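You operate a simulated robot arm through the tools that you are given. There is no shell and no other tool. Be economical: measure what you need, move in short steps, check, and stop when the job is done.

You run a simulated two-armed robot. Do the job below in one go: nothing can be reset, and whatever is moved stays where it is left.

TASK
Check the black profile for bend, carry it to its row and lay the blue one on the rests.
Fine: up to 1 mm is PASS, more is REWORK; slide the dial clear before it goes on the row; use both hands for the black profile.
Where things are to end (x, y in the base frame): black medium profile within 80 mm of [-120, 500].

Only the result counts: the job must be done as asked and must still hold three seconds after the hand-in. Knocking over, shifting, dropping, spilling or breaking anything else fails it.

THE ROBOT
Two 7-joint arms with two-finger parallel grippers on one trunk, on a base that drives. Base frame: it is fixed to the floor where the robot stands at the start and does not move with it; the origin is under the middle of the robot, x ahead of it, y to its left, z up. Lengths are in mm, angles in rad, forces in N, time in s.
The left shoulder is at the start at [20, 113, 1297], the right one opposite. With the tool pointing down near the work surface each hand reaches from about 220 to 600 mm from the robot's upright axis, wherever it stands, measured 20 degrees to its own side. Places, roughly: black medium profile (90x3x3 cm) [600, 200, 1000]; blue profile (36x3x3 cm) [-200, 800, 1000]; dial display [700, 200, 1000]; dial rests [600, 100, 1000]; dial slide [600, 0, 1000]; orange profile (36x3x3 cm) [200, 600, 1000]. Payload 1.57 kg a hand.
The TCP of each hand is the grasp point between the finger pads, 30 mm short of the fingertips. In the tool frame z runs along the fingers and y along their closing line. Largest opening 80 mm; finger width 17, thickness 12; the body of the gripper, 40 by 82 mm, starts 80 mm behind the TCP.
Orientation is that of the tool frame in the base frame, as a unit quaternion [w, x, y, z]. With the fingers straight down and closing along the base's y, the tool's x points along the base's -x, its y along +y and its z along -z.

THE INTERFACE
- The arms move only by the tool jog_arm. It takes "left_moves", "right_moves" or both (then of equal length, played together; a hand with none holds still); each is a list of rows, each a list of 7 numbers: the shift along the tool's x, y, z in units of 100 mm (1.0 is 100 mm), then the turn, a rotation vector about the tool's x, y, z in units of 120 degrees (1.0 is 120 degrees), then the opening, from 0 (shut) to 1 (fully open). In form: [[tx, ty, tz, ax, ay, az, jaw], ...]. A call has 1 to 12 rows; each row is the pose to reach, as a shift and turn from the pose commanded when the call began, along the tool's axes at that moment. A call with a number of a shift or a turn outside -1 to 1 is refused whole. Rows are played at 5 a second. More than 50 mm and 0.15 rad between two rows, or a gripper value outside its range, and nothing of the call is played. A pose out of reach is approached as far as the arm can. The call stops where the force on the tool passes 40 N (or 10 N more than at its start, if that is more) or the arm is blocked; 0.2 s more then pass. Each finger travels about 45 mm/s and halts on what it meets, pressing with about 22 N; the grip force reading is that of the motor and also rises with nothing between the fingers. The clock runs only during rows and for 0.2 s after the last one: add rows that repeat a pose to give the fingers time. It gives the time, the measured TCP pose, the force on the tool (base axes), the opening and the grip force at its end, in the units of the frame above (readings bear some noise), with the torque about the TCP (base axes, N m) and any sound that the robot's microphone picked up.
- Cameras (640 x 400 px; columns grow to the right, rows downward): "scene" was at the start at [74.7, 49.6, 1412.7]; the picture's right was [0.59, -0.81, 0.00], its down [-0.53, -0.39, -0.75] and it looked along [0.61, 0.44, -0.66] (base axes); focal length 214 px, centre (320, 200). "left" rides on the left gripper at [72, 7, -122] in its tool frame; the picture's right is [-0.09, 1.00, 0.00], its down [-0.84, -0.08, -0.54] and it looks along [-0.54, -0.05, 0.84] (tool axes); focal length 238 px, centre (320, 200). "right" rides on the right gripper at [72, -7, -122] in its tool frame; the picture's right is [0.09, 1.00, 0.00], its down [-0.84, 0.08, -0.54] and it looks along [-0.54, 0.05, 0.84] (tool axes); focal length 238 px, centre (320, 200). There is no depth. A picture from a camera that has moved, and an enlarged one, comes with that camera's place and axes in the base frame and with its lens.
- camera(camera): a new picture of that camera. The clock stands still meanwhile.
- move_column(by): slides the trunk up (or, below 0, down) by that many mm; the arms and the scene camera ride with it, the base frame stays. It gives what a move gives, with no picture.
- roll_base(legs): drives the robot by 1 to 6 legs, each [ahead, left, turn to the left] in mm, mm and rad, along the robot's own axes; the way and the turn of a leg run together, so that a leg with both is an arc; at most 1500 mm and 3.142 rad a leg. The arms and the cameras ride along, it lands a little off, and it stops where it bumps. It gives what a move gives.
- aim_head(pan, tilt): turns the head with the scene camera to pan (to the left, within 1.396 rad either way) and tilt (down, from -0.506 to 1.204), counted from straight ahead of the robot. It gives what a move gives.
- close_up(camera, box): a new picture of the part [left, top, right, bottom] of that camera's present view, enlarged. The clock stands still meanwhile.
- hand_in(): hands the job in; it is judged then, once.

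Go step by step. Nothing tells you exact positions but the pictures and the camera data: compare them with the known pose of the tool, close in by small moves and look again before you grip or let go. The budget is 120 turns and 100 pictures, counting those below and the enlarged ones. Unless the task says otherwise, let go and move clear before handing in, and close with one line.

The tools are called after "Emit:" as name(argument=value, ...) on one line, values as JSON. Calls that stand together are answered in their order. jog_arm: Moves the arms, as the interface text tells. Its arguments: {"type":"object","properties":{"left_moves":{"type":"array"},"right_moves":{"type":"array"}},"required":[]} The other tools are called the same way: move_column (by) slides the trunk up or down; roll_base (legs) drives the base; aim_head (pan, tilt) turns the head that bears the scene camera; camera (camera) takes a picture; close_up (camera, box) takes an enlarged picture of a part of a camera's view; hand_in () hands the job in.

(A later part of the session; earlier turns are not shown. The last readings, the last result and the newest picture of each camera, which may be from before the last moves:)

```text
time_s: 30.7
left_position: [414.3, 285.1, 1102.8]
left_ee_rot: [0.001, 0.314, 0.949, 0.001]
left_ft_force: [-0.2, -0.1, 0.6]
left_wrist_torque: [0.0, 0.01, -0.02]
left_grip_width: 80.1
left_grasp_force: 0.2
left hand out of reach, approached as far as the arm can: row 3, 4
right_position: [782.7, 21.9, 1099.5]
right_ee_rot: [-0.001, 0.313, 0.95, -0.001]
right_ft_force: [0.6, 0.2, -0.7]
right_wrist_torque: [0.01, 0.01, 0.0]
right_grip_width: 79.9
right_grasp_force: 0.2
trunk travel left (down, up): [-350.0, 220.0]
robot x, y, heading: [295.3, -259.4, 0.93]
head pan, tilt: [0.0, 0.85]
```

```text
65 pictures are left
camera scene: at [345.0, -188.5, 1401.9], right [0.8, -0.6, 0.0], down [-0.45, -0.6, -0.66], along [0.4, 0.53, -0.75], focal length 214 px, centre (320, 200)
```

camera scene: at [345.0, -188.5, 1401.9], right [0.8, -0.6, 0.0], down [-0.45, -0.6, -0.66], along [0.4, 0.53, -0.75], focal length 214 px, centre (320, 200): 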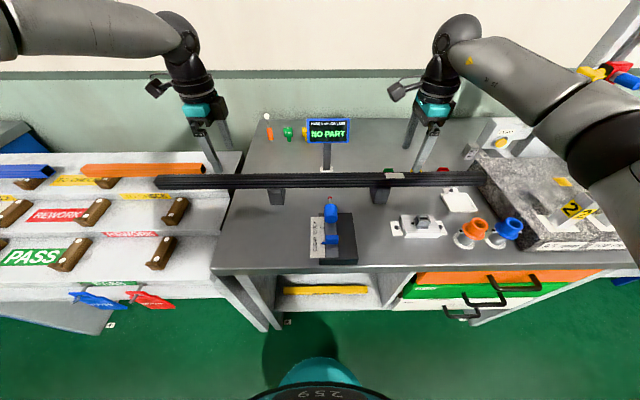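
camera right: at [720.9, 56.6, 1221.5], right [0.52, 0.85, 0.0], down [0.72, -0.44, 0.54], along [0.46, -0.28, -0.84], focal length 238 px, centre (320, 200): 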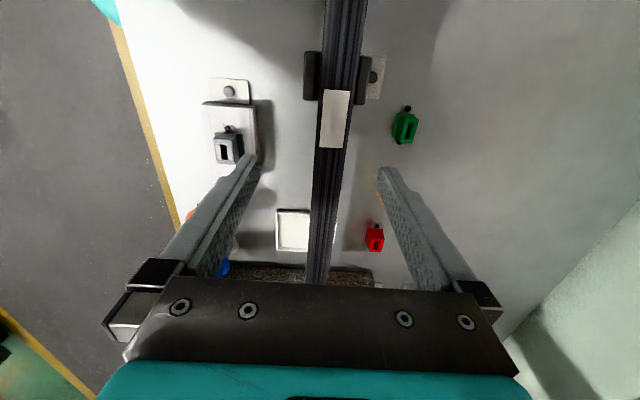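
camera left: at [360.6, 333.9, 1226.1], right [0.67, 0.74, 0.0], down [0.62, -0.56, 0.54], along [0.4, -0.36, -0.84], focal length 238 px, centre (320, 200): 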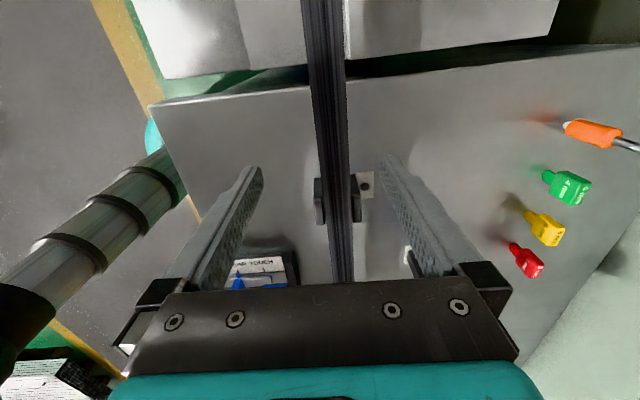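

Both hands are nearly over the profile, but the left is at the edge of its reach and the profile is about 1° off square. I'll drive 35 mm ahead with a slight right turn, then check.

Emit:
roll_base(legs=[[35, 0, -0.017]])

Emit:
camera(camera="right")

Emit:
camera(camera="left")

```text
time_s: 31.6
left_position: [447.0, 312.4, 1104.5]
left_ee_rot: [0.0, 0.324, 0.946, 0.0]
left_ft_force: [-0.3, -0.2, 0.0]
left_wrist_torque: [-0.06, 0.03, 0.01]
left_grip_width: 80.1
left_grasp_force: 0.1
right_position: [810.4, 41.2, 1097.7]
right_ee_rot: [-0.001, 0.32, 0.947, -0.001]
right_ft_force: [0.7, 0.4, 0.1]
right_wrist_torque: [-0.06, 0.02, -0.03]
right_grip_width: 80.1
right_grasp_force: 0.1
trunk travel left (down, up): [-350.0, 220.0]
robot x, y, heading: [313.6, -233.5, 0.907]
head pan, tilt: [0.0, 0.85]
```

```text
64 pictures are left
camera right: at [748.3, 78.3, 1220.7], right [0.53, 0.85, 0.0], down [0.71, -0.45, 0.54], along [0.46, -0.29, -0.84], focal length 238 px, centre (320, 200)
```

right: 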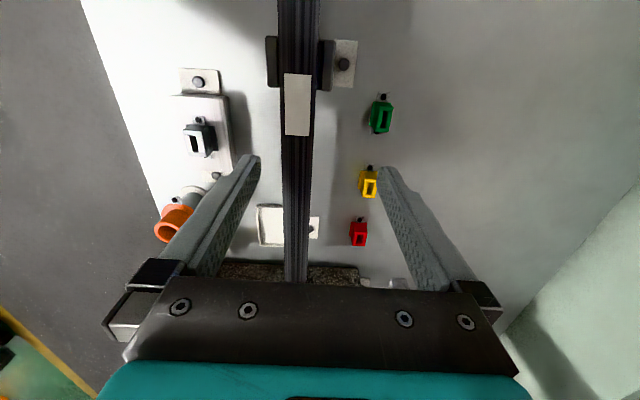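

```text
63 pictures are left
camera left: at [392.7, 361.9, 1225.6], right [0.68, 0.73, 0.0], down [0.61, -0.57, 0.54], along [0.4, -0.37, -0.84], focal length 238 px, centre (320, 200)
```

left: 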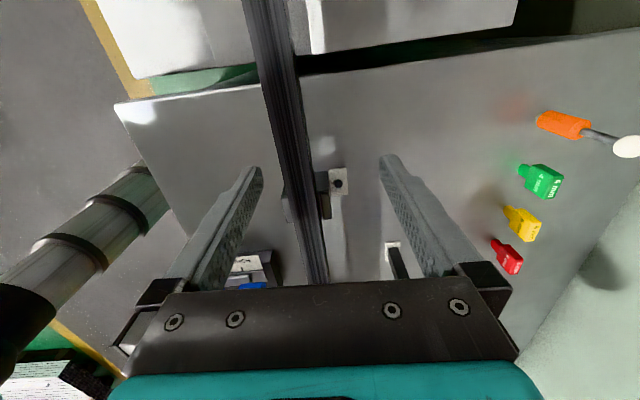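

I turned the wrong way: the profile's right end is farther away, so the station's heading is about 0.94. I'll turn left 0.032 and recheck.

Emit:
roll_base(legs=[[0, 0, 0.032]])

Emit:
jog_arm(left_moves=[[0, -0.15, 0, 0, 0, 0, 1], [0, -0.2, 0, 0, 0, 0, 1], [0, -0.2, 0, 0, 0, 0, 1]], right_moves=[[0, -0.15, 0, 0, 0, 0, 1], [0, -0.3, 0, 0, 0, 0, 1], [0, -0.3, 0, 0, 0, 0, 1]])

Emit:
camera(camera="right")

Emit:
camera(camera="left")

```text
time_s: 32.3
left_position: [427.9, 315.3, 1103.9]
left_ee_rot: [0.001, 0.307, 0.952, 0.0]
left_ft_force: [0.3, 0.8, 0.2]
left_wrist_torque: [0.04, 0.01, -0.01]
left_grip_width: 79.8
left_grasp_force: 0.0
right_position: [799.5, 56.0, 1099.4]
right_ee_rot: [-0.001, 0.308, 0.951, 0.0]
right_ft_force: [0.0, -0.5, 0.1]
right_wrist_torque: [-0.01, 0.01, -0.01]
right_grip_width: 80.0
right_grasp_force: 0.0
trunk travel left (down, up): [-350.0, 220.0]
robot x, y, heading: [318.7, -227.5, 0.944]
head pan, tilt: [0.0, 0.85]
```

```text
time_s: 33.1
left_position: [416.9, 298.1, 1103.6]
left_ee_rot: [0.0, 0.309, 0.951, 0.001]
left_ft_force: [-0.2, 0.6, -0.3]
left_wrist_torque: [-0.01, -0.02, -0.02]
left_grip_width: 80.0
left_grasp_force: 0.2
right_position: [783.1, 31.4, 1098.5]
right_ee_rot: [-0.001, 0.307, 0.952, -0.001]
right_ft_force: [0.0, 0.5, -0.6]
right_wrist_torque: [0.02, -0.02, -0.01]
right_grip_width: 79.9
right_grasp_force: 0.0
trunk travel left (down, up): [-350.0, 220.0]
robot x, y, heading: [318.4, -230.6, 0.944]
head pan, tilt: [0.0, 0.85]
```

```text
62 pictures are left
camera right: at [720.6, 65.7, 1220.9], right [0.51, 0.86, 0.0], down [0.73, -0.43, 0.54], along [0.46, -0.28, -0.84], focal length 238 px, centre (320, 200)
```

right: 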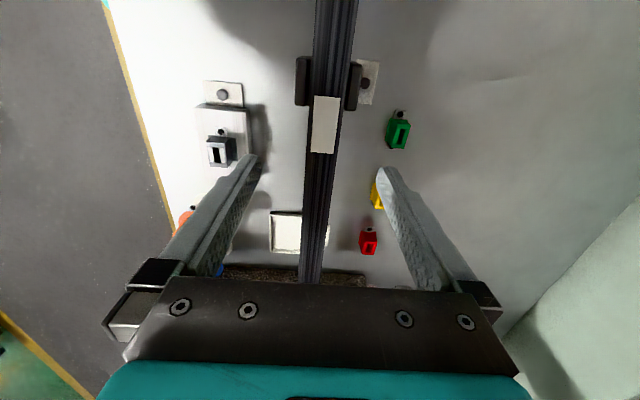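

```text
61 pictures are left
camera left: at [361.1, 346.9, 1225.3], right [0.66, 0.75, 0.0], down [0.63, -0.55, 0.54], along [0.41, -0.36, -0.84], focal length 238 px, centre (320, 200)
```

left: 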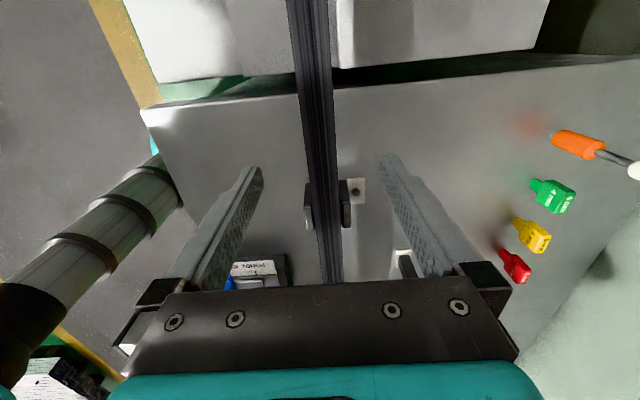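

Now both hands are aligned with the profile and centred across it within about 1 mm. I lower both so the tips straddle it and check.

Emit:
jog_arm(left_moves=[[0, 0, 0.3, 0, 0, 0, 1], [0, 0, 0.6, 0, 0, 0, 1], [0, 0, 0.85, 0, 0, 0, 1], [0, 0, 0.95, 0, 0, 0, 1], [0, 0, 0.95, 0, 0, 0, 1]], right_moves=[[0, 0, 0.3, 0, 0, 0, 1], [0, 0, 0.6, 0, 0, 0, 1], [0, 0, 0.85, 0, 0, 0, 1], [0, 0, 0.9, 0, 0, 0, 1], [0, 0, 0.9, 0, 0, 0, 1]])

Emit:
camera(camera="right")

Emit:
camera(camera="left")

Emit:
camera(camera="scene")

```text
time_s: 34.3
left_position: [403.4, 290.8, 1023.1]
left_ee_rot: [0.001, 0.309, 0.951, 0.001]
left_ft_force: [-0.7, -0.4, 0.3]
left_wrist_torque: [0.0, 0.01, 0.02]
left_grip_width: 80.1
left_grasp_force: 0.0
left hand out of reach, approached as far as the arm can: row 2, 3, 4, 5
right_position: [781.5, 30.5, 1008.0]
right_ee_rot: [-0.001, 0.306, 0.952, 0.0]
right_ft_force: [0.6, 0.2, -0.4]
right_wrist_torque: [0.0, 0.03, 0.02]
right_grip_width: 79.9
right_grasp_force: 0.0
trunk travel left (down, up): [-350.0, 220.0]
robot x, y, heading: [314.7, -230.8, 0.942]
head pan, tilt: [0.0, 0.85]
```

```text
60 pictures are left
camera right: at [720.1, 65.7, 1130.4], right [0.51, 0.86, 0.0], down [0.73, -0.43, 0.54], along [0.46, -0.28, -0.84], focal length 238 px, centre (320, 200)
```

right: 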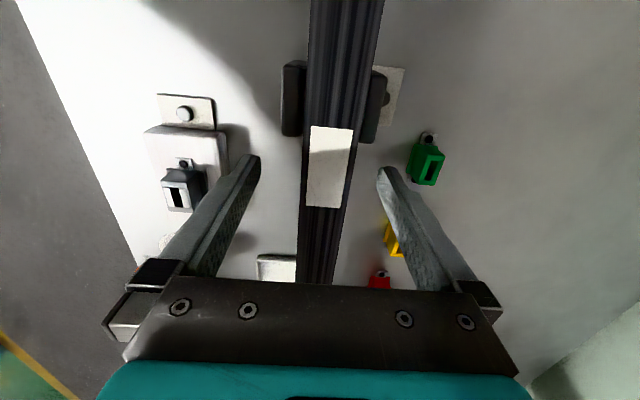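

```text
59 pictures are left
camera left: at [347.5, 338.9, 1145.3], right [0.66, 0.75, 0.0], down [0.63, -0.55, 0.54], along [0.41, -0.36, -0.84], focal length 238 px, centre (320, 200)
```

left: 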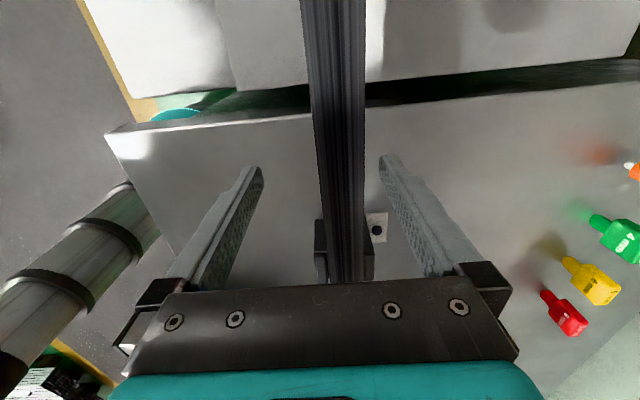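

```text
58 pictures are left
camera scene: at [365.2, -159.7, 1401.8], right [0.81, -0.59, 0.0], down [-0.44, -0.61, -0.66], along [0.39, 0.53, -0.75], focal length 214 px, centre (320, 200)
```

scene: 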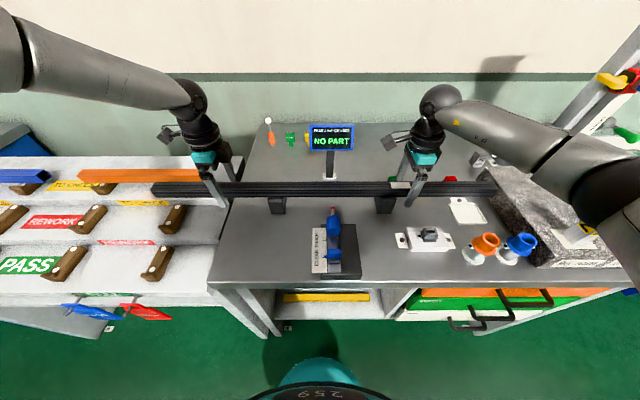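

The left hand, with its camera on the outside, is at a wrist limit, just as the right one was. I'll raise it and turn it half a turn the other way so both cameras face inside.

Emit:
jog_arm(left_moves=[[0, 0, -0.4, 0, 0, 0, 1], [0, 0, -0.8, 0, 0, -0.0682, 1], [0.1, -0.1, -1, 0, 0, -0.1364, 1], [0.2, -0.2, -1, 0, 0, -0.2045, 1], [0.3, -0.3, -1, 0, 0, -0.2727, 1], [0.3, -0.3, -1, 0, 0, -0.3409, 1], [0.3, -0.3, -1, 0, 0, -0.4091, 1], [0.3, -0.3, -1, 0, 0, -0.4773, 1], [0.3, -0.3, -1, 0, 0, -0.5455, 1], [0.3, -0.3, -1, 0, 0, -0.6136, 1], [0.3, -0.3, -1, 0, 0, -0.6818, 1], [0.3, -0.3, -1, 0, 0, -0.75, 1]])

Emit:
jog_arm(left_moves=[[0, 0, 0, 0, 0, -0.0682, 1], [0, 0, 0, 0, 0, -0.1364, 1], [0, 0, 0, 0, 0, -0.2045, 1], [0, 0, 0, 0, 0, -0.2727, 1], [0, 0, 0, 0, 0, -0.3409, 1], [0, 0, 0, 0, 0, -0.4091, 1], [0, 0, 0, 0, 0, -0.4773, 1], [0, 0, 0, 0, 0, -0.5455, 1], [0, 0, 0, 0, 0, -0.6136, 1], [0, 0, 0, 0, 0, -0.6818, 1], [0, 0, 0, 0, 0, -0.75, 1], [0, 0, 0, 0, 0, -0.75, 1]])

```text
time_s: 36.9
left_position: [361.4, 284.8, 1124.2]
left_ee_rot: [0.0, -0.456, 0.89, 0.0]
left_ft_force: [-0.5, 0.7, -0.2]
left_wrist_torque: [-0.03, 0.0, 0.0]
left_grip_width: 80.1
left_grasp_force: 0.1
right_position: [782.2, 31.2, 1007.9]
right_ee_rot: [-0.001, 0.308, 0.951, 0.0]
right_ft_force: [-0.3, 0.6, -0.3]
right_wrist_torque: [0.01, -0.01, 0.03]
right_grip_width: 79.8
right_grasp_force: 0.0
trunk travel left (down, up): [-350.0, 220.0]
robot x, y, heading: [318.3, -232.2, 0.943]
head pan, tilt: [0.0, 0.85]
```

```text
time_s: 39.5
left_position: [361.1, 282.9, 1122.9]
left_ee_rot: [-0.001, 0.952, -0.307, 0.001]
left_ft_force: [-0.4, 0.1, 0.3]
left_wrist_torque: [-0.02, -0.05, 0.02]
left_grip_width: 80.1
left_grasp_force: 0.1
right_position: [783.9, 30.7, 1007.6]
right_ee_rot: [-0.001, 0.308, 0.952, 0.0]
right_ft_force: [-0.7, 0.2, -0.1]
right_wrist_torque: [-0.03, 0.02, 0.02]
right_grip_width: 79.9
right_grasp_force: 0.0
trunk travel left (down, up): [-350.0, 220.0]
robot x, y, heading: [317.8, -231.5, 0.941]
head pan, tilt: [0.0, 0.85]
```

The half turn succeeded. Now move the left hand 45 mm ahead and 42 mm right while lowering, and check.

Emit:
jog_arm(left_moves=[[0.2, -0.2, 0.1, 0, 0, 0, 1], [0.42, -0.45, 0.2, 0, 0, 0, 1], [0.42, -0.45, 0.55, 0, 0, 0, 1], [0.42, -0.45, 0.6, 0, 0, 0, 1]])

Emit:
camera(camera="left")

```text
time_s: 40.5
left_position: [420.8, 295.6, 1064.5]
left_ee_rot: [-0.001, 0.951, -0.308, 0.001]
left_ft_force: [-0.2, 0.0, -0.2]
left_wrist_torque: [0.01, -0.03, -0.01]
left_grip_width: 80.1
left_grasp_force: 0.1
right_position: [782.6, 29.6, 1009.4]
right_ee_rot: [-0.002, 0.308, 0.952, -0.001]
right_ft_force: [-0.2, 0.5, 0.0]
right_wrist_torque: [0.02, 0.0, -0.01]
right_grip_width: 79.9
right_grasp_force: 0.1
trunk travel left (down, up): [-350.0, 220.0]
robot x, y, heading: [317.2, -230.2, 0.943]
head pan, tilt: [0.0, 0.85]
```

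```text
57 pictures are left
camera left: at [474.7, 248.6, 1186.4], right [-0.66, -0.75, 0.0], down [-0.63, 0.55, 0.54], along [-0.41, 0.36, -0.84], focal length 238 px, centre (320, 200)
```

left: 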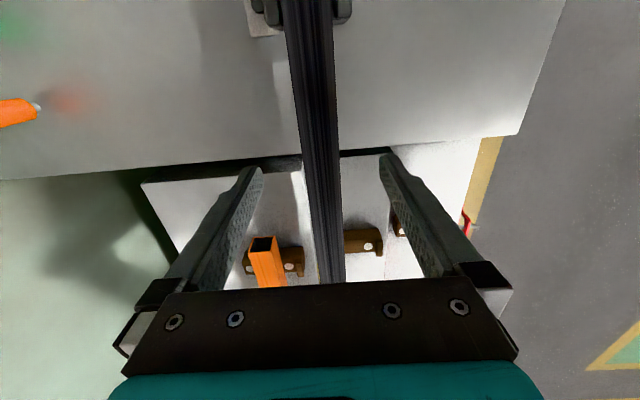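

The left hand is centred over the profile too. I lower both hands to grip height (TCP about 985).

Emit:
jog_arm(left_moves=[[0, 0, 0.3, 0, 0, 0, 1], [0, 0, 0.5, 0, 0, 0, 1], [0, 0, 0.7, 0, 0, 0, 1], [0, 0, 0.79, 0, 0, 0, 1], [0, 0, 0.79, 0, 0, 0, 1]], right_moves=[[0, 0, 0.1, 0, 0, 0, 1], [0, 0, 0.2, 0, 0, 0, 1], [0, 0, 0.23, 0, 0, 0, 1], [0, 0, 0.23, 0, 0, 0, 1], [0, 0, 0.23, 0, 0, 0, 1]])

Emit:
camera(camera="left")

Emit:
camera(camera="right")

```text
time_s: 41.7
left_position: [394.9, 281.3, 1007.7]
left_ee_rot: [-0.001, 0.951, -0.309, 0.001]
left_ft_force: [1.1, 0.1, 0.3]
left_wrist_torque: [-0.04, 0.07, 0.01]
left_grip_width: 80.0
left_grasp_force: 0.1
left hand out of reach, approached as far as the arm can: row 1, 2, 3, 4, 5
right_position: [781.9, 31.4, 985.6]
right_ee_rot: [-0.001, 0.308, 0.951, -0.001]
right_ft_force: [-0.7, -0.3, 0.4]
right_wrist_torque: [0.02, 0.04, -0.01]
right_grip_width: 80.2
right_grasp_force: 0.0
trunk travel left (down, up): [-350.0, 220.0]
robot x, y, heading: [320.0, -231.3, 0.943]
head pan, tilt: [0.0, 0.85]
```

```text
56 pictures are left
camera left: at [449.3, 233.9, 1129.2], right [-0.66, -0.75, 0.0], down [-0.63, 0.55, 0.54], along [-0.41, 0.36, -0.84], focal length 238 px, centre (320, 200)
```

left: 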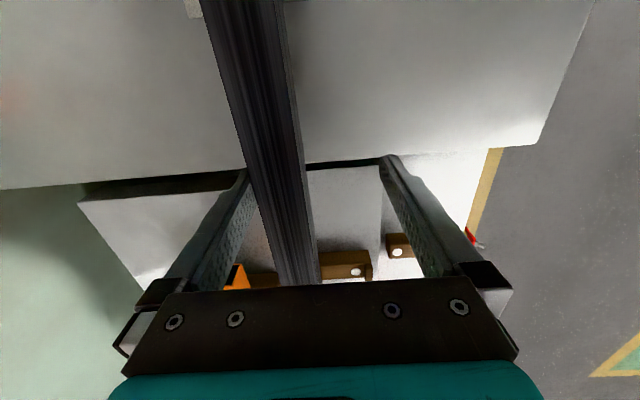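

```text
55 pictures are left
camera right: at [719.9, 66.1, 1108.1], right [0.51, 0.86, 0.0], down [0.73, -0.43, 0.54], along [0.46, -0.28, -0.84], focal length 238 px, centre (320, 200)
```

right: 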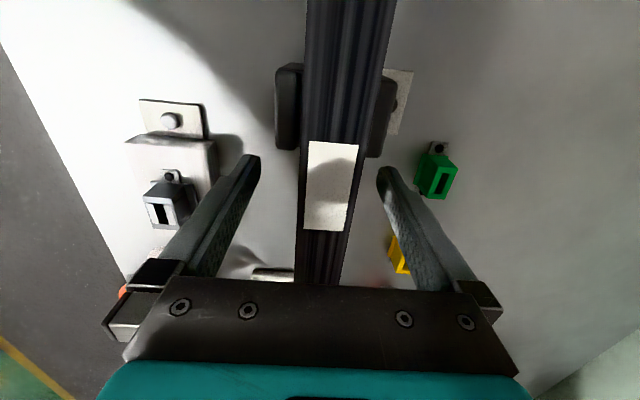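

The left arm again falls short at that spot, sliding back and out, so I'll raise both hands, bring the base 35 mm closer, and grip with the left hand a bit further inward.

Emit:
jog_arm(left_moves=[[0, 0, -0.3, 0, 0, 0, 1], [0, 0, -0.6, 0, 0, 0, 1], [0.3, -0.1, -0.8, 0, 0, 0, 1], [0.55, -0.2, -0.8, 0, 0, 0, 1]], right_moves=[[0, 0, -0.3, 0, 0, 0, 1], [0, 0, -0.6, 0, 0, 0, 1], [0, -0.2, -0.8, 0, 0, 0, 1], [0, -0.35, -0.8, 0, 0, 0, 1]])

Emit:
roll_base(legs=[[35, 0, 0]])

```text
time_s: 42.7
left_position: [449.5, 264.7, 1086.1]
left_ee_rot: [-0.001, 0.951, -0.308, 0.001]
left_ft_force: [-0.4, 0.2, -0.9]
left_wrist_torque: [0.02, -0.03, 0.04]
left_grip_width: 80.1
left_grasp_force: 0.2
right_position: [761.4, -0.3, 1064.7]
right_ee_rot: [-0.001, 0.307, 0.952, 0.0]
right_ft_force: [-0.7, -0.7, 0.2]
right_wrist_torque: [0.01, -0.06, -0.01]
right_grip_width: 79.9
right_grasp_force: 0.0
trunk travel left (down, up): [-350.0, 220.0]
robot x, y, heading: [315.7, -228.5, 0.943]
head pan, tilt: [0.0, 0.85]
```

```text
time_s: 43.6
left_position: [470.8, 294.5, 1086.7]
left_ee_rot: [-0.002, 0.952, -0.308, 0.002]
left_ft_force: [-0.3, -0.3, 0.3]
left_wrist_torque: [-0.04, 0.0, -0.01]
left_grip_width: 80.1
left_grasp_force: 0.1
right_position: [782.6, 30.8, 1063.2]
right_ee_rot: [-0.001, 0.308, 0.951, -0.001]
right_ft_force: [-0.3, 0.5, -0.4]
right_wrist_torque: [-0.02, 0.0, 0.01]
right_grip_width: 79.8
right_grasp_force: 0.0
trunk travel left (down, up): [-350.0, 220.0]
robot x, y, heading: [337.1, -205.6, 0.939]
head pan, tilt: [0.0, 0.85]
```

Base moved without bump. Bring the left hand 29 mm back to the profile line, then lower both.

Emit:
jog_arm(left_moves=[[-0.05, 0.15, 0, 0, 0, 0, 1], [-0.05, 0.29, 0.1, 0, 0, 0, 1], [-0.05, 0.29, 0.4, 0, 0, 0, 1], [-0.05, 0.29, 0.6, 0, 0, 0, 1], [-0.05, 0.29, 0.75, 0, 0, 0, 1], [-0.05, 0.29, 0.75, 0, 0, 0, 1]], right_moves=[[0, 0.0, 0, 0, 0, 0, 1], [0, 0.01, 0.1, 0, 0, 0, 1], [0, 0.01, 0.3, 0, 0, 0, 1], [0, 0.01, 0.5, 0, 0, 0, 1], [0, 0.01, 0.55, 0, 0, 0, 1], [0, 0.01, 0.55, 0, 0, 0, 1]])

Emit:
camera(camera="left")

Emit:
camera(camera="right")

```text
time_s: 45.0
left_position: [442.8, 269.1, 1017.2]
left_ee_rot: [-0.003, 0.951, -0.308, 0.003]
left_ft_force: [0.1, 0.2, -0.2]
left_wrist_torque: [-0.02, -0.02, -0.02]
left_grip_width: 80.1
left_grasp_force: 0.0
left hand out of reach, approached as far as the arm can: row 5, 6
right_position: [782.4, 30.8, 1009.6]
right_ee_rot: [-0.001, 0.307, 0.952, 0.0]
right_ft_force: [-0.5, -0.2, -0.5]
right_wrist_torque: [-0.02, 0.02, 0.0]
right_grip_width: 80.4
right_grasp_force: 0.1
trunk travel left (down, up): [-350.0, 220.0]
robot x, y, heading: [334.3, -205.0, 0.945]
head pan, tilt: [0.0, 0.85]
```

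```text
54 pictures are left
camera left: at [495.8, 222.4, 1139.4], right [-0.66, -0.75, -0.01], down [-0.63, 0.55, 0.54], along [-0.4, 0.36, -0.84], focal length 238 px, centre (320, 200)
```

left: 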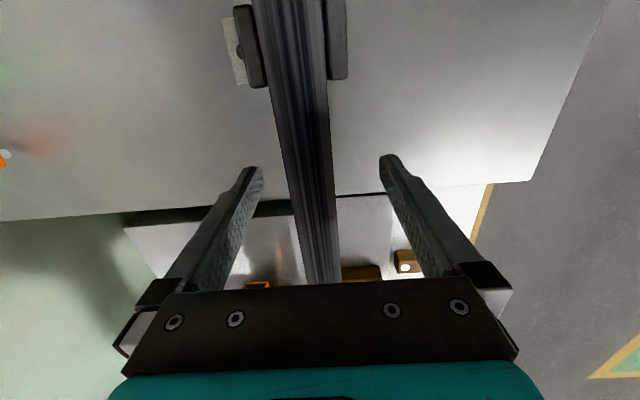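

```text
53 pictures are left
camera right: at [720.5, 65.1, 1131.4], right [0.51, 0.86, 0.0], down [0.73, -0.43, 0.54], along [0.46, -0.28, -0.84], focal length 238 px, centre (320, 200)
```

right: 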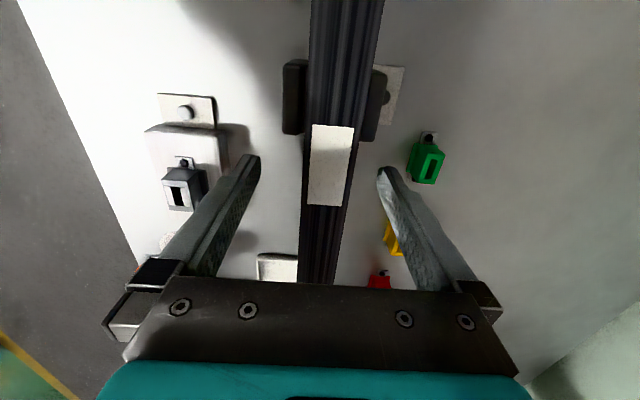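

The left arm has run out of downward travel, so I'll lift both hands 100 mm and lower the trunk by the same, which gives the arms more room below.

Emit:
jog_arm(left_moves=[[0, 0, -0.4, 0, 0, 0, 1], [0, 0, -0.8, 0, 0, 0, 1], [0, 0, -1, 0, 0, 0, 1], [0, 0, -1, 0, 0, 0, 1]], right_moves=[[0, 0, -0.4, 0, 0, 0, 1], [0, 0, -0.8, 0, 0, 0, 1], [0, 0, -1, 0, 0, 0, 1], [0, 0, -1, 0, 0, 0, 1]])

Emit:
jog_arm(left_moves=[[0, 0, -0.4, 0, 0, 0, 1], [0, -0.05, -0.8, 0, 0, 0, 1], [0, -0.08, -0.8, 0, 0, 0, 1]], right_moves=[[0, 0, -0.4, 0, 0, 0, 1], [0, 0, -0.8, 0, 0, 0, 1], [0, 0, -0.8, 0, 0, 0, 1]])

Emit:
move_column(by=-160)

```text
time_s: 46.0
left_position: [443.2, 269.7, 1117.2]
left_ee_rot: [-0.002, 0.951, -0.309, 0.001]
left_ft_force: [0.0, 0.5, 0.2]
left_wrist_torque: [0.0, -0.02, 0.0]
left_grip_width: 80.1
left_grasp_force: 0.0
right_position: [783.5, 29.5, 1112.0]
right_ee_rot: [-0.002, 0.307, 0.952, 0.0]
right_ft_force: [-0.3, -1.3, 0.1]
right_wrist_torque: [0.03, 0.0, 0.01]
right_grip_width: 80.0
right_grasp_force: 0.1
trunk travel left (down, up): [-350.0, 220.0]
robot x, y, heading: [337.2, -204.8, 0.945]
head pan, tilt: [0.0, 0.85]
```

```text
time_s: 46.8
left_position: [446.1, 275.4, 1196.9]
left_ee_rot: [-0.002, 0.951, -0.309, 0.001]
left_ft_force: [0.5, 0.3, -0.6]
left_wrist_torque: [0.02, -0.02, -0.02]
left_grip_width: 80.1
left_grasp_force: 0.0
right_position: [783.9, 30.3, 1191.7]
right_ee_rot: [-0.002, 0.307, 0.952, -0.001]
right_ft_force: [0.9, -0.6, 0.3]
right_wrist_torque: [0.03, 0.02, 0.02]
right_grip_width: 79.7
right_grasp_force: 0.1
trunk travel left (down, up): [-350.0, 220.0]
robot x, y, heading: [333.2, -203.2, 0.942]
head pan, tilt: [0.0, 0.85]
```

```text
time_s: 48.6
left_position: [445.1, 275.5, 1037.0]
left_ee_rot: [-0.001, 0.951, -0.308, 0.002]
left_ft_force: [0.0, 0.1, 0.3]
left_wrist_torque: [0.0, 0.02, -0.05]
left_grip_width: 79.9
left_grasp_force: 0.1
right_position: [783.1, 28.2, 1031.0]
right_ee_rot: [-0.001, 0.307, 0.952, -0.001]
right_ft_force: [0.0, 0.3, 0.5]
right_wrist_torque: [0.02, 0.03, 0.0]
right_grip_width: 80.0
right_grasp_force: 0.1
trunk travel left (down, up): [-190.0, 380.0]
robot x, y, heading: [335.5, -204.2, 0.94]
head pan, tilt: [0.0, 0.85]
```

Both hands now hang at about 1035 with downward room. I lower them over the profile to 985.

Emit:
jog_arm(left_moves=[[0, -0.01, 0.2, 0, 0, 0, 1], [0, -0.01, 0.4, 0, 0, 0, 1], [0, -0.01, 0.52, 0, 0, 0, 1], [0, -0.01, 0.52, 0, 0, 0, 1]], right_moves=[[0, 0.02, 0.2, 0, 0, 0, 1], [0, 0.02, 0.4, 0, 0, 0, 1], [0, 0.02, 0.46, 0, 0, 0, 1], [0, 0.02, 0.46, 0, 0, 0, 1]])

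Emit:
camera(camera="left")

Emit:
camera(camera="right")

```text
time_s: 49.6
left_position: [446.1, 276.8, 985.0]
left_ee_rot: [-0.002, 0.951, -0.308, 0.001]
left_ft_force: [0.1, -0.7, 1.0]
left_wrist_torque: [-0.01, 0.0, 0.0]
left_grip_width: 79.9
left_grasp_force: 0.1
right_position: [784.5, 30.4, 985.2]
right_ee_rot: [-0.001, 0.308, 0.951, 0.0]
right_ft_force: [0.5, -0.5, 0.2]
right_wrist_torque: [-0.03, 0.01, 0.01]
right_grip_width: 79.8
right_grasp_force: 0.0
trunk travel left (down, up): [-190.0, 380.0]
robot x, y, heading: [338.8, -202.7, 0.942]
head pan, tilt: [0.0, 0.85]
```

```text
52 pictures are left
camera left: at [500.1, 229.0, 1106.7], right [-0.66, -0.75, 0.0], down [-0.63, 0.55, 0.54], along [-0.4, 0.36, -0.84], focal length 238 px, centre (320, 200)
```

left: 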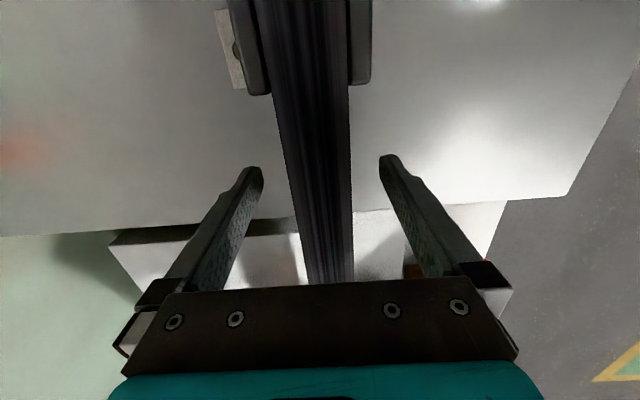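

```text
51 pictures are left
camera right: at [722.7, 66.2, 1106.8], right [0.51, 0.86, 0.0], down [0.73, -0.43, 0.54], along [0.47, -0.28, -0.84], focal length 238 px, centre (320, 200)
```

right: 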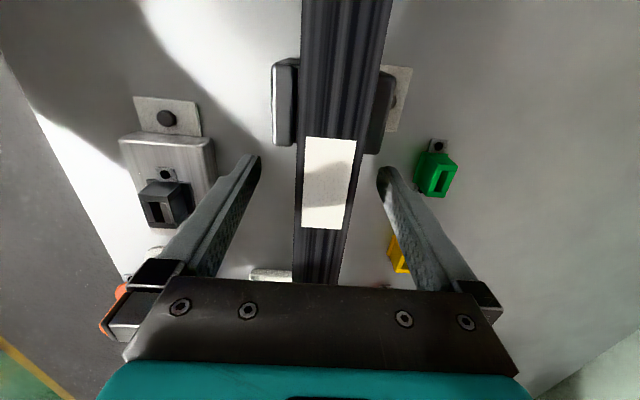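

The profile sits centrally between both pairs of fingers, clear of the rests. Closing both hands.

Emit:
jog_arm(left_moves=[[0, 0, 0, 0, 0, 0, 0.8], [0, 0, 0, 0, 0, 0, 0.6], [0, 0, 0, 0, 0, 0, 0.45], [0, 0, 0, 0, 0, 0, 0.3], [0, 0, 0, 0, 0, 0, 0.2], [0, 0, 0, 0, 0, 0, 0.2], [0, 0, 0, 0, 0, 0, 0.2], [0, 0, 0, 0, 0, 0, 0.2]], right_moves=[[0, 0, 0, 0, 0, 0, 0.8], [0, 0, 0, 0, 0, 0, 0.6], [0, 0, 0, 0, 0, 0, 0.45], [0, 0, 0, 0, 0, 0, 0.3], [0, 0, 0, 0, 0, 0, 0.2], [0, 0, 0, 0, 0, 0, 0.2], [0, 0, 0, 0, 0, 0, 0.2], [0, 0, 0, 0, 0, 0, 0.2]])

```text
time_s: 51.4
left_position: [445.8, 275.8, 983.9]
left_ee_rot: [-0.001, 0.951, -0.308, 0.002]
left_ft_force: [-1.4, -1.4, 0.3]
left_wrist_torque: [-0.25, 0.32, -0.01]
left_grip_width: 29.9
left_grasp_force: 22.0
right_position: [785.2, 30.2, 984.8]
right_ee_rot: [-0.001, 0.307, 0.952, 0.0]
right_ft_force: [0.5, 0.7, 0.7]
right_wrist_torque: [0.25, -0.12, -0.19]
right_grip_width: 29.8
right_grasp_force: 22.1
trunk travel left (down, up): [-190.0, 380.0]
robot x, y, heading: [336.9, -204.8, 0.941]
head pan, tilt: [0.0, 0.85]
```

Both grips read about 30 mm. I lift together slowly, first 20 mm, then to about 100 mm.

Emit:
jog_arm(left_moves=[[0, 0, -0.05, 0, 0, 0, 0.2], [0, 0, -0.1, 0, 0, 0, 0.2], [0, 0, -0.2, 0, 0, 0, 0.2], [0, 0, -0.3, 0, 0, 0, 0.2], [0, 0, -0.4, 0, 0, 0, 0.2], [0, 0, -0.5, 0, 0, 0, 0.2], [0, 0, -0.6, 0, 0, 0, 0.2], [0, 0, -0.7, 0, 0, 0, 0.2], [0, 0, -0.8, 0, 0, 0, 0.2], [0, 0, -0.9, 0, 0, 0, 0.2], [0, 0, -1, 0, 0, 0, 0.2], [0, 0, -1, 0, 0, 0, 0.2]], right_moves=[[0, 0, -0.05, 0, 0, 0, 0.2], [0, 0, -0.1, 0, 0, 0, 0.2], [0, 0, -0.2, 0, 0, 0, 0.2], [0, 0, -0.3, 0, 0, 0, 0.2], [0, 0, -0.4, 0, 0, 0, 0.2], [0, 0, -0.5, 0, 0, 0, 0.2], [0, 0, -0.6, 0, 0, 0, 0.2], [0, 0, -0.7, 0, 0, 0, 0.2], [0, 0, -0.8, 0, 0, 0, 0.2], [0, 0, -0.9, 0, 0, 0, 0.2], [0, 0, -1, 0, 0, 0, 0.2], [0, 0, -1, 0, 0, 0, 0.2]])

Emit:
camera(camera="scene")

```text
time_s: 54.0
left_position: [446.8, 275.9, 1083.4]
left_ee_rot: [-0.002, 0.951, -0.308, 0.003]
left_ft_force: [-2.8, 1.5, -2.7]
left_wrist_torque: [-0.45, -0.06, 0.13]
left_grip_width: 30.0
left_grasp_force: 22.0
right_position: [784.8, 31.3, 1085.7]
right_ee_rot: [-0.002, 0.307, 0.952, -0.001]
right_ft_force: [2.8, -2.3, -5.8]
right_wrist_torque: [-0.01, -0.63, -0.3]
right_grip_width: 29.8
right_grasp_force: 22.1
trunk travel left (down, up): [-190.0, 380.0]
robot x, y, heading: [339.3, -201.6, 0.944]
head pan, tilt: [0.0, 0.85]
```

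```text
50 pictures are left
camera scene: at [386.1, -131.0, 1241.7], right [0.81, -0.59, 0.0], down [-0.44, -0.61, -0.66], along [0.39, 0.53, -0.75], focal length 214 px, centre (320, 200)
```

scene: 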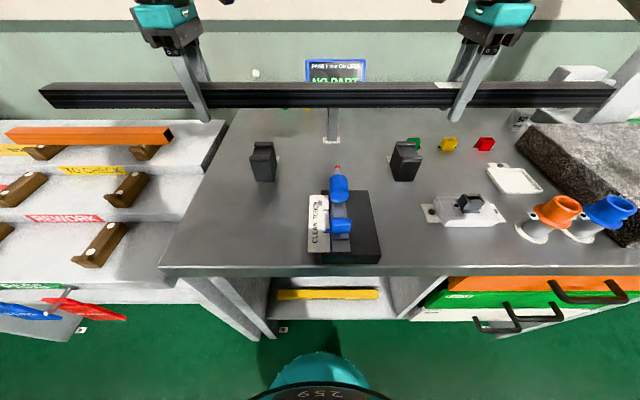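

The profile is up cleanly, about 0.85 kg in total, level and clear of everything. I back off 120 mm and then drive left about 790 mm to stand before the PASS row.

Emit:
roll_base(legs=[[-120, 0, 0], [0, 400, 0], [0, 390, 0]])

Emit:
camera(camera="scene")

Emit:
camera(camera="left")

Emit:
camera(camera="right")

```text
time_s: 59.4
left_position: [-267.6, 648.5, 1084.6]
left_ee_rot: [-0.001, 0.951, -0.31, 0.001]
left_ft_force: [0.6, -0.8, -4.2]
left_wrist_torque: [-0.31, 0.19, 0.11]
left_grip_width: 30.0
left_grasp_force: 22.1
right_position: [69.9, 401.7, 1085.7]
right_ee_rot: [-0.001, 0.309, 0.951, -0.001]
right_ft_force: [-0.4, -0.3, -4.0]
right_wrist_torque: [0.29, -0.23, -0.09]
right_grip_width: 30.1
right_grasp_force: 22.6
trunk travel left (down, up): [-190.0, 380.0]
robot x, y, heading: [-375.9, 170.9, 0.94]
head pan, tilt: [0.0, 0.85]
```

```text
49 pictures are left
camera scene: at [-329.9, 241.1, 1241.8], right [0.81, -0.59, 0.0], down [-0.44, -0.61, -0.66], along [0.39, 0.53, -0.75], focal length 214 px, centre (320, 200)
```

scene: 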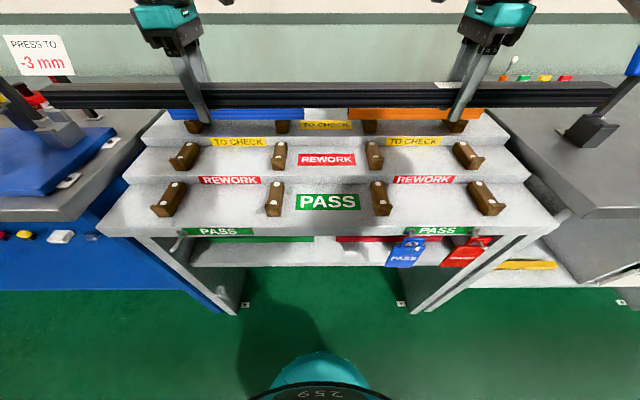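

```text
48 pictures are left
camera left: at [-214.5, 601.0, 1206.2], right [-0.66, -0.75, 0.0], down [-0.63, 0.56, 0.54], along [-0.4, 0.36, -0.84], focal length 238 px, centre (320, 200)
```

left: 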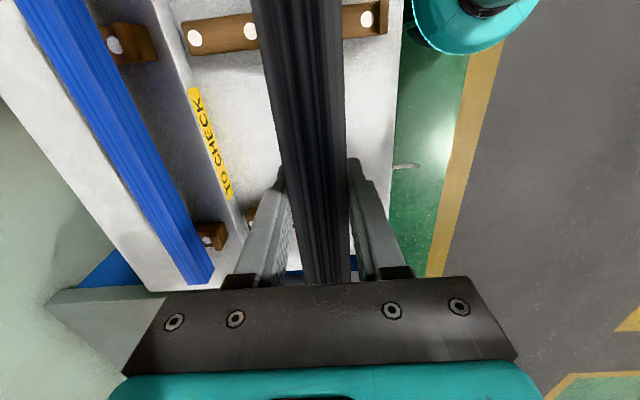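

```text
47 pictures are left
camera right: at [7.7, 437.5, 1208.0], right [0.51, 0.86, 0.0], down [0.72, -0.43, 0.54], along [0.46, -0.28, -0.84], focal length 238 px, centre (320, 200)
```

right: 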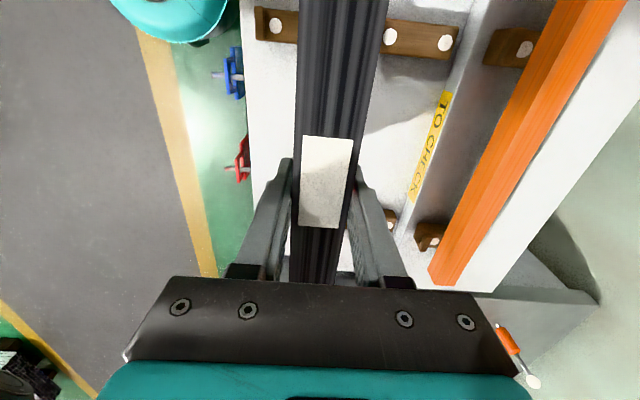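

I'm standing in front of the rack with the profile over the rows. I'll enlarge the brackets to see how a profile sits on them.

Emit:
close_up(camera="scene", box=[140, 90, 340, 230])

Emit:
close_up(camera="left", box=[60, 0, 420, 220])

```text
2.86 times, centred on (240, 160) of scene
camera zoom: at [-329.9, 241.1, 1241.8], right [0.81, -0.59, 0.0], down [-0.44, -0.61, -0.66], along [0.39, 0.53, -0.75], focal length 613 px, centre (549, 314)
```

zoom: 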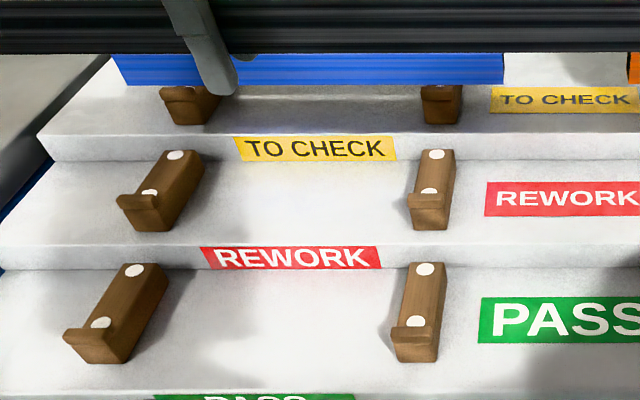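

```text
1.78 times, centred on (240, 110) of left
camera zoom: at [-214.5, 601.0, 1206.2], right [-0.66, -0.75, 0.0], down [-0.63, 0.56, 0.54], along [-0.4, 0.36, -0.84], focal length 424 px, centre (462, 360)
```

zoom: 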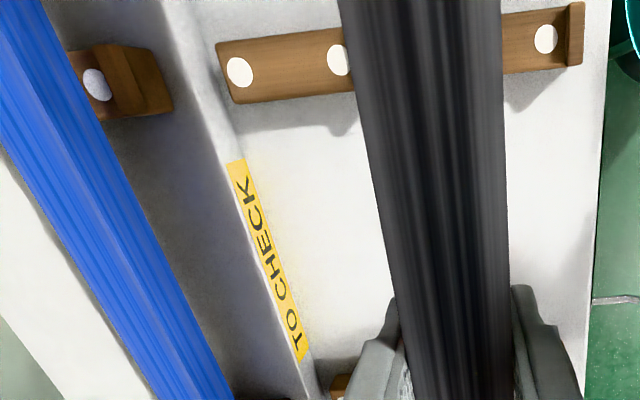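

Brackets have flat tops with a front lip: PASS pads lie at n-distance 309 to 365, top z about 884, and the profile is laterally within a few mm of target. I move both hands 32 mm back and lower 100 mm.

Emit:
jog_arm(left_moves=[[0, 0.08, 0.05, 0, 0, 0, 0.2], [0, 0.16, 0.15, 0, 0, 0, 0.2], [0, 0.24, 0.25, 0, 0, 0, 0.2], [0, 0.32, 0.4, 0, 0, 0, 0.2], [0, 0.32, 0.55, 0, 0, 0, 0.2], [0, 0.32, 0.7, 0, 0, 0, 0.2], [0, 0.32, 0.85, 0, 0, 0, 0.2], [0, 0.32, 1, 0, 0, 0, 0.2], [0, 0.32, 1, 0, 0, 0, 0.2]], right_moves=[[0, -0.08, 0.05, 0, 0, 0, 0.2], [0, -0.16, 0.15, 0, 0, 0, 0.2], [0, -0.24, 0.25, 0, 0, 0, 0.2], [0, -0.31, 0.4, 0, 0, 0, 0.2], [0, -0.31, 0.55, 0, 0, 0, 0.2], [0, -0.31, 0.7, 0, 0, 0, 0.2], [0, -0.31, 0.85, 0, 0, 0, 0.2], [0, -0.31, 1, 0, 0, 0, 0.2], [0, -0.31, 1, 0, 0, 0, 0.2]])

Emit:
camera(camera="scene")

Emit:
camera(camera="left")

Emit:
camera(camera="right")

```text
time_s: 61.4
left_position: [-284.9, 622.6, 982.1]
left_ee_rot: [-0.001, 0.951, -0.31, 0.001]
left_ft_force: [-0.1, 0.6, -1.4]
left_wrist_torque: [-0.68, -0.33, 0.17]
left_grip_width: 30.0
left_grasp_force: 21.9
right_position: [52.4, 376.2, 986.2]
right_ee_rot: [-0.002, 0.309, 0.951, -0.001]
right_ft_force: [0.6, -0.3, -7.6]
right_wrist_torque: [-0.13, -0.7, -0.02]
right_grip_width: 29.9
right_grasp_force: 22.1
trunk travel left (down, up): [-190.0, 380.0]
robot x, y, heading: [-378.4, 171.0, 0.941]
head pan, tilt: [0.0, 0.85]
```

```text
44 pictures are left
camera scene: at [-329.5, 240.8, 1241.8], right [0.81, -0.59, 0.0], down [-0.44, -0.61, -0.66], along [0.39, 0.53, -0.75], focal length 214 px, centre (320, 200)
```

scene: 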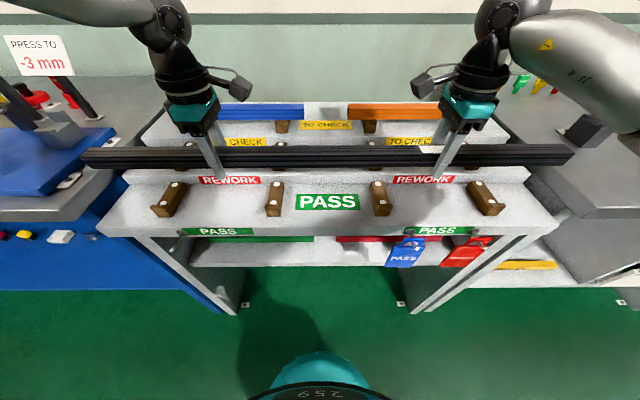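

```text
43 pictures are left
camera left: at [-232.3, 574.6, 1104.9], right [-0.66, -0.75, 0.0], down [-0.63, 0.55, 0.54], along [-0.4, 0.36, -0.84], focal length 238 px, centre (320, 200)
```

left: 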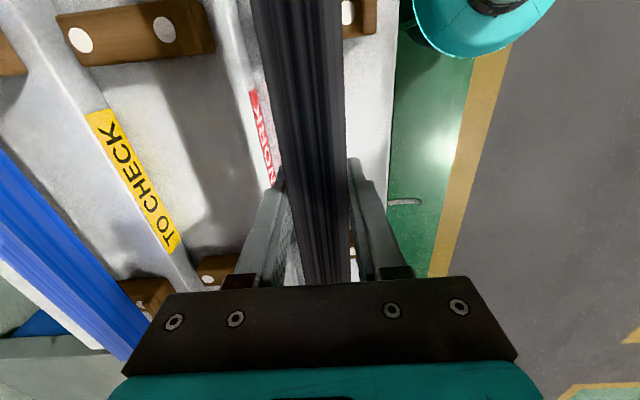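

```text
42 pictures are left
camera right: at [-9.8, 411.8, 1108.0], right [0.51, 0.86, 0.0], down [0.72, -0.43, 0.54], along [0.46, -0.28, -0.84], focal length 238 px, centre (320, 200)
```

right: 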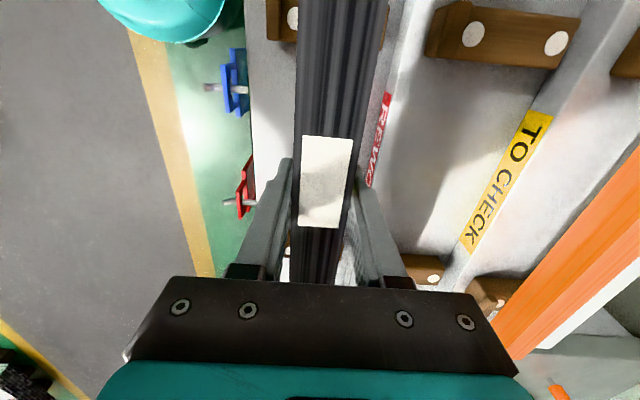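

The profile is centred over the PASS row with the riser clear. Lower another 70 mm, then creep.

Emit:
jog_arm(left_moves=[[0, 0, 0.15, 0, 0, 0, 0.2], [0, 0, 0.3, 0, 0, 0, 0.2], [0, 0, 0.45, 0, 0, 0, 0.2], [0, 0, 0.55, 0, 0, 0, 0.2], [0, 0, 0.63, 0, 0, 0, 0.2], [0, 0, 0.67, 0, 0, 0, 0.2], [0, 0, 0.67, 0, 0, 0, 0.2]], right_moves=[[0, 0, 0.15, 0, 0, 0, 0.2], [0, 0, 0.3, 0, 0, 0, 0.2], [0, 0, 0.45, 0, 0, 0, 0.2], [0, 0, 0.58, 0, 0, 0, 0.2], [0, 0, 0.66, 0, 0, 0, 0.2], [0, 0, 0.7, 0, 0, 0, 0.2], [0, 0, 0.7, 0, 0, 0, 0.2]])

Emit:
close_up(camera="scene", box=[70, 120, 330, 250])

Emit:
close_up(camera="scene", box=[320, 120, 580, 250])

```text
time_s: 63.0
left_position: [-285.5, 621.3, 916.1]
left_ee_rot: [-0.001, 0.951, -0.31, 0.001]
left_ft_force: [-8.2, 5.6, -5.9]
left_wrist_torque: [0.03, 0.5, 0.09]
left_grip_width: 29.7
left_grasp_force: 21.9
right_position: [51.8, 376.9, 916.2]
right_ee_rot: [-0.001, 0.31, 0.951, -0.001]
right_ft_force: [8.3, -5.9, -2.0]
right_wrist_torque: [0.49, 0.16, -0.07]
right_grip_width: 30.2
right_grasp_force: 21.9
trunk travel left (down, up): [-190.0, 380.0]
robot x, y, heading: [-380.4, 169.9, 0.941]
head pan, tilt: [0.0, 0.85]
```

```text
2.46 times, centred on (200, 185) of scene
camera zoom: at [-329.5, 240.8, 1241.8], right [0.81, -0.59, 0.0], down [-0.44, -0.61, -0.66], along [0.39, 0.53, -0.75], focal length 528 px, centre (615, 237)
```

zoom: 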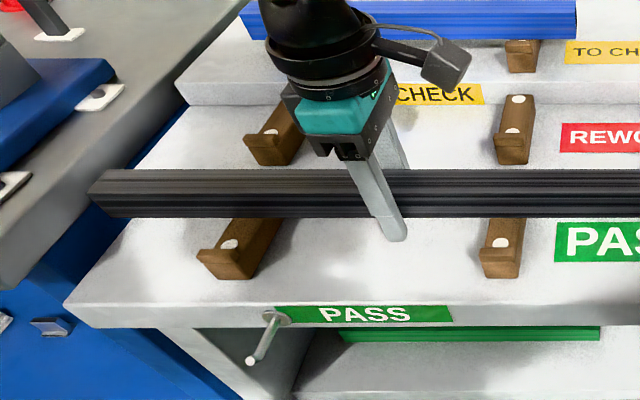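

```text
2.46 times, centred on (450, 185) of scene
camera zoom: at [-329.5, 240.8, 1241.8], right [0.81, -0.59, 0.0], down [-0.44, -0.61, -0.66], along [0.39, 0.53, -0.75], focal length 528 px, centre (0, 237)
```

zoom: 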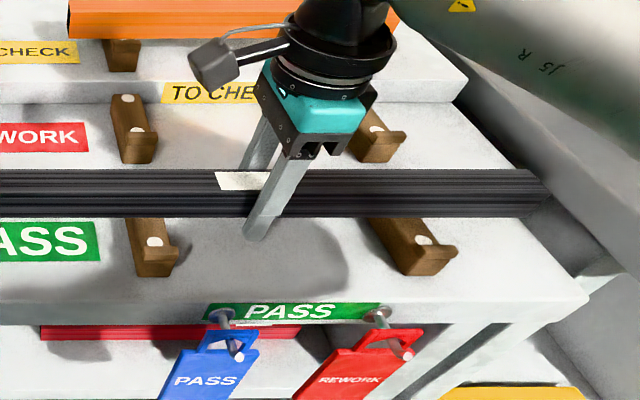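

Close to the pads now; creep down 10 mm and watch the force.

Emit:
jog_arm(left_moves=[[0, 0, 0.03, 0, 0, 0, 0.2], [0, 0, 0.06, 0, 0, 0, 0.2], [0, 0, 0.09, 0, 0, 0, 0.2], [0, 0, 0.1, 0, 0, 0, 0.2]], right_moves=[[0, 0, 0.03, 0, 0, 0, 0.2], [0, 0, 0.06, 0, 0, 0, 0.2], [0, 0, 0.09, 0, 0, 0, 0.2], [0, 0, 0.1, 0, 0, 0, 0.2]])

Emit:
jog_arm(left_moves=[[0, 0, 0.02, 0, 0, 0, 0.2], [0, 0, 0.04, 0, 0, 0, 0.2], [0, 0, 0.04, 0, 0, 0, 0.2]], right_moves=[[0, 0, 0.02, 0, 0, 0, 0.2], [0, 0, 0.04, 0, 0, 0, 0.2], [0, 0, 0.04, 0, 0, 0, 0.2]])

```text
time_s: 64.0
left_position: [-286.1, 622.3, 907.2]
left_ee_rot: [-0.001, 0.951, -0.31, 0.003]
left_ft_force: [-7.2, 3.1, -3.2]
left_wrist_torque: [-0.28, 0.17, -0.17]
left_grip_width: 29.9
left_grasp_force: 22.0
right_position: [51.9, 376.7, 906.3]
right_ee_rot: [-0.002, 0.309, 0.951, -0.001]
right_ft_force: [6.9, -3.8, -5.2]
right_wrist_torque: [0.07, -0.48, -0.33]
right_grip_width: 29.9
right_grasp_force: 22.2
trunk travel left (down, up): [-190.0, 380.0]
robot x, y, heading: [-379.6, 164.8, 0.942]
head pan, tilt: [0.0, 0.85]
```

```text
time_s: 64.8
left_position: [-285.7, 622.4, 903.2]
left_ee_rot: [-0.001, 0.951, -0.31, 0.001]
left_ft_force: [-9.3, 6.1, -5.4]
left_wrist_torque: [-0.44, -0.12, -0.03]
left_grip_width: 29.9
left_grasp_force: 22.1
right_position: [51.4, 375.9, 901.2]
right_ee_rot: [-0.001, 0.309, 0.951, -0.002]
right_ft_force: [9.4, -6.1, -4.0]
right_wrist_torque: [0.51, 0.21, -0.1]
right_grip_width: 30.0
right_grasp_force: 21.6
trunk travel left (down, up): [-190.0, 380.0]
robot x, y, heading: [-379.8, 167.9, 0.938]
head pan, tilt: [0.0, 0.85]
```

Still carried by the hands. I creep further in 2 mm steps.

Emit:
jog_arm(left_moves=[[0, 0, 0.02, 0, 0, 0, 0.2], [0, 0, 0.04, 0, 0, 0, 0.2], [0, 0, 0.04, 0, 0, 0, 0.2]], right_moves=[[0, 0, 0.02, 0, 0, 0, 0.2], [0, 0, 0.04, 0, 0, 0, 0.2], [0, 0, 0.04, 0, 0, 0, 0.2]])

Emit:
jog_arm(left_moves=[[0, 0, 0.02, 0, 0, 0, 0.2], [0, 0, 0.04, 0, 0, 0, 0.2], [0, 0, 0.04, 0, 0, 0, 0.2]], right_moves=[[0, 0, 0.02, 0, 0, 0, 0.2], [0, 0, 0.03, 0, 0, 0, 0.2], [0, 0, 0.03, 0, 0, 0, 0.2]])

Emit:
close_up(camera="scene", box=[70, 120, 330, 250])

```text
time_s: 65.6
left_position: [-285.8, 621.6, 898.4]
left_ee_rot: [0.0, 0.951, -0.31, 0.002]
left_ft_force: [-7.9, 5.6, -4.5]
left_wrist_torque: [-0.1, 0.43, 0.14]
left_grip_width: 29.9
left_grasp_force: 22.0
right_position: [50.6, 377.3, 897.7]
right_ee_rot: [-0.002, 0.309, 0.951, -0.001]
right_ft_force: [6.7, -5.5, -4.6]
right_wrist_torque: [0.15, -0.32, -0.03]
right_grip_width: 30.0
right_grasp_force: 22.2
trunk travel left (down, up): [-190.0, 380.0]
robot x, y, heading: [-379.3, 166.9, 0.94]
head pan, tilt: [0.0, 0.85]
```

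```text
time_s: 66.4
left_position: [-286.4, 622.7, 894.8]
left_ee_rot: [-0.001, 0.951, -0.31, 0.002]
left_ft_force: [-5.8, 5.3, -4.5]
left_wrist_torque: [-0.5, -0.36, 0.19]
left_grip_width: 30.0
left_grasp_force: 22.1
right_position: [52.3, 376.5, 895.3]
right_ee_rot: [0.0, 0.309, 0.951, 0.0]
right_ft_force: [6.9, -5.2, 5.4]
right_wrist_torque: [-0.22, -0.45, -0.03]
right_grip_width: 29.7
right_grasp_force: 21.4
trunk travel left (down, up): [-190.0, 380.0]
robot x, y, heading: [-378.8, 171.0, 0.942]
head pan, tilt: [0.0, 0.85]
```

```text
2.46 times, centred on (200, 185) of scene
camera zoom: at [-330.1, 240.7, 1241.9], right [0.81, -0.59, 0.0], down [-0.44, -0.61, -0.66], along [0.39, 0.53, -0.75], focal length 528 px, centre (615, 237)
```

zoom: 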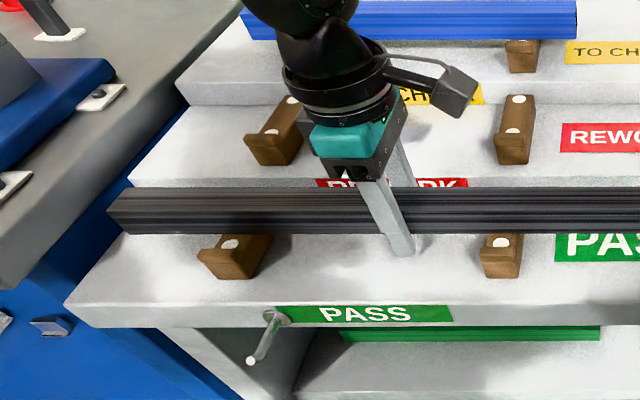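

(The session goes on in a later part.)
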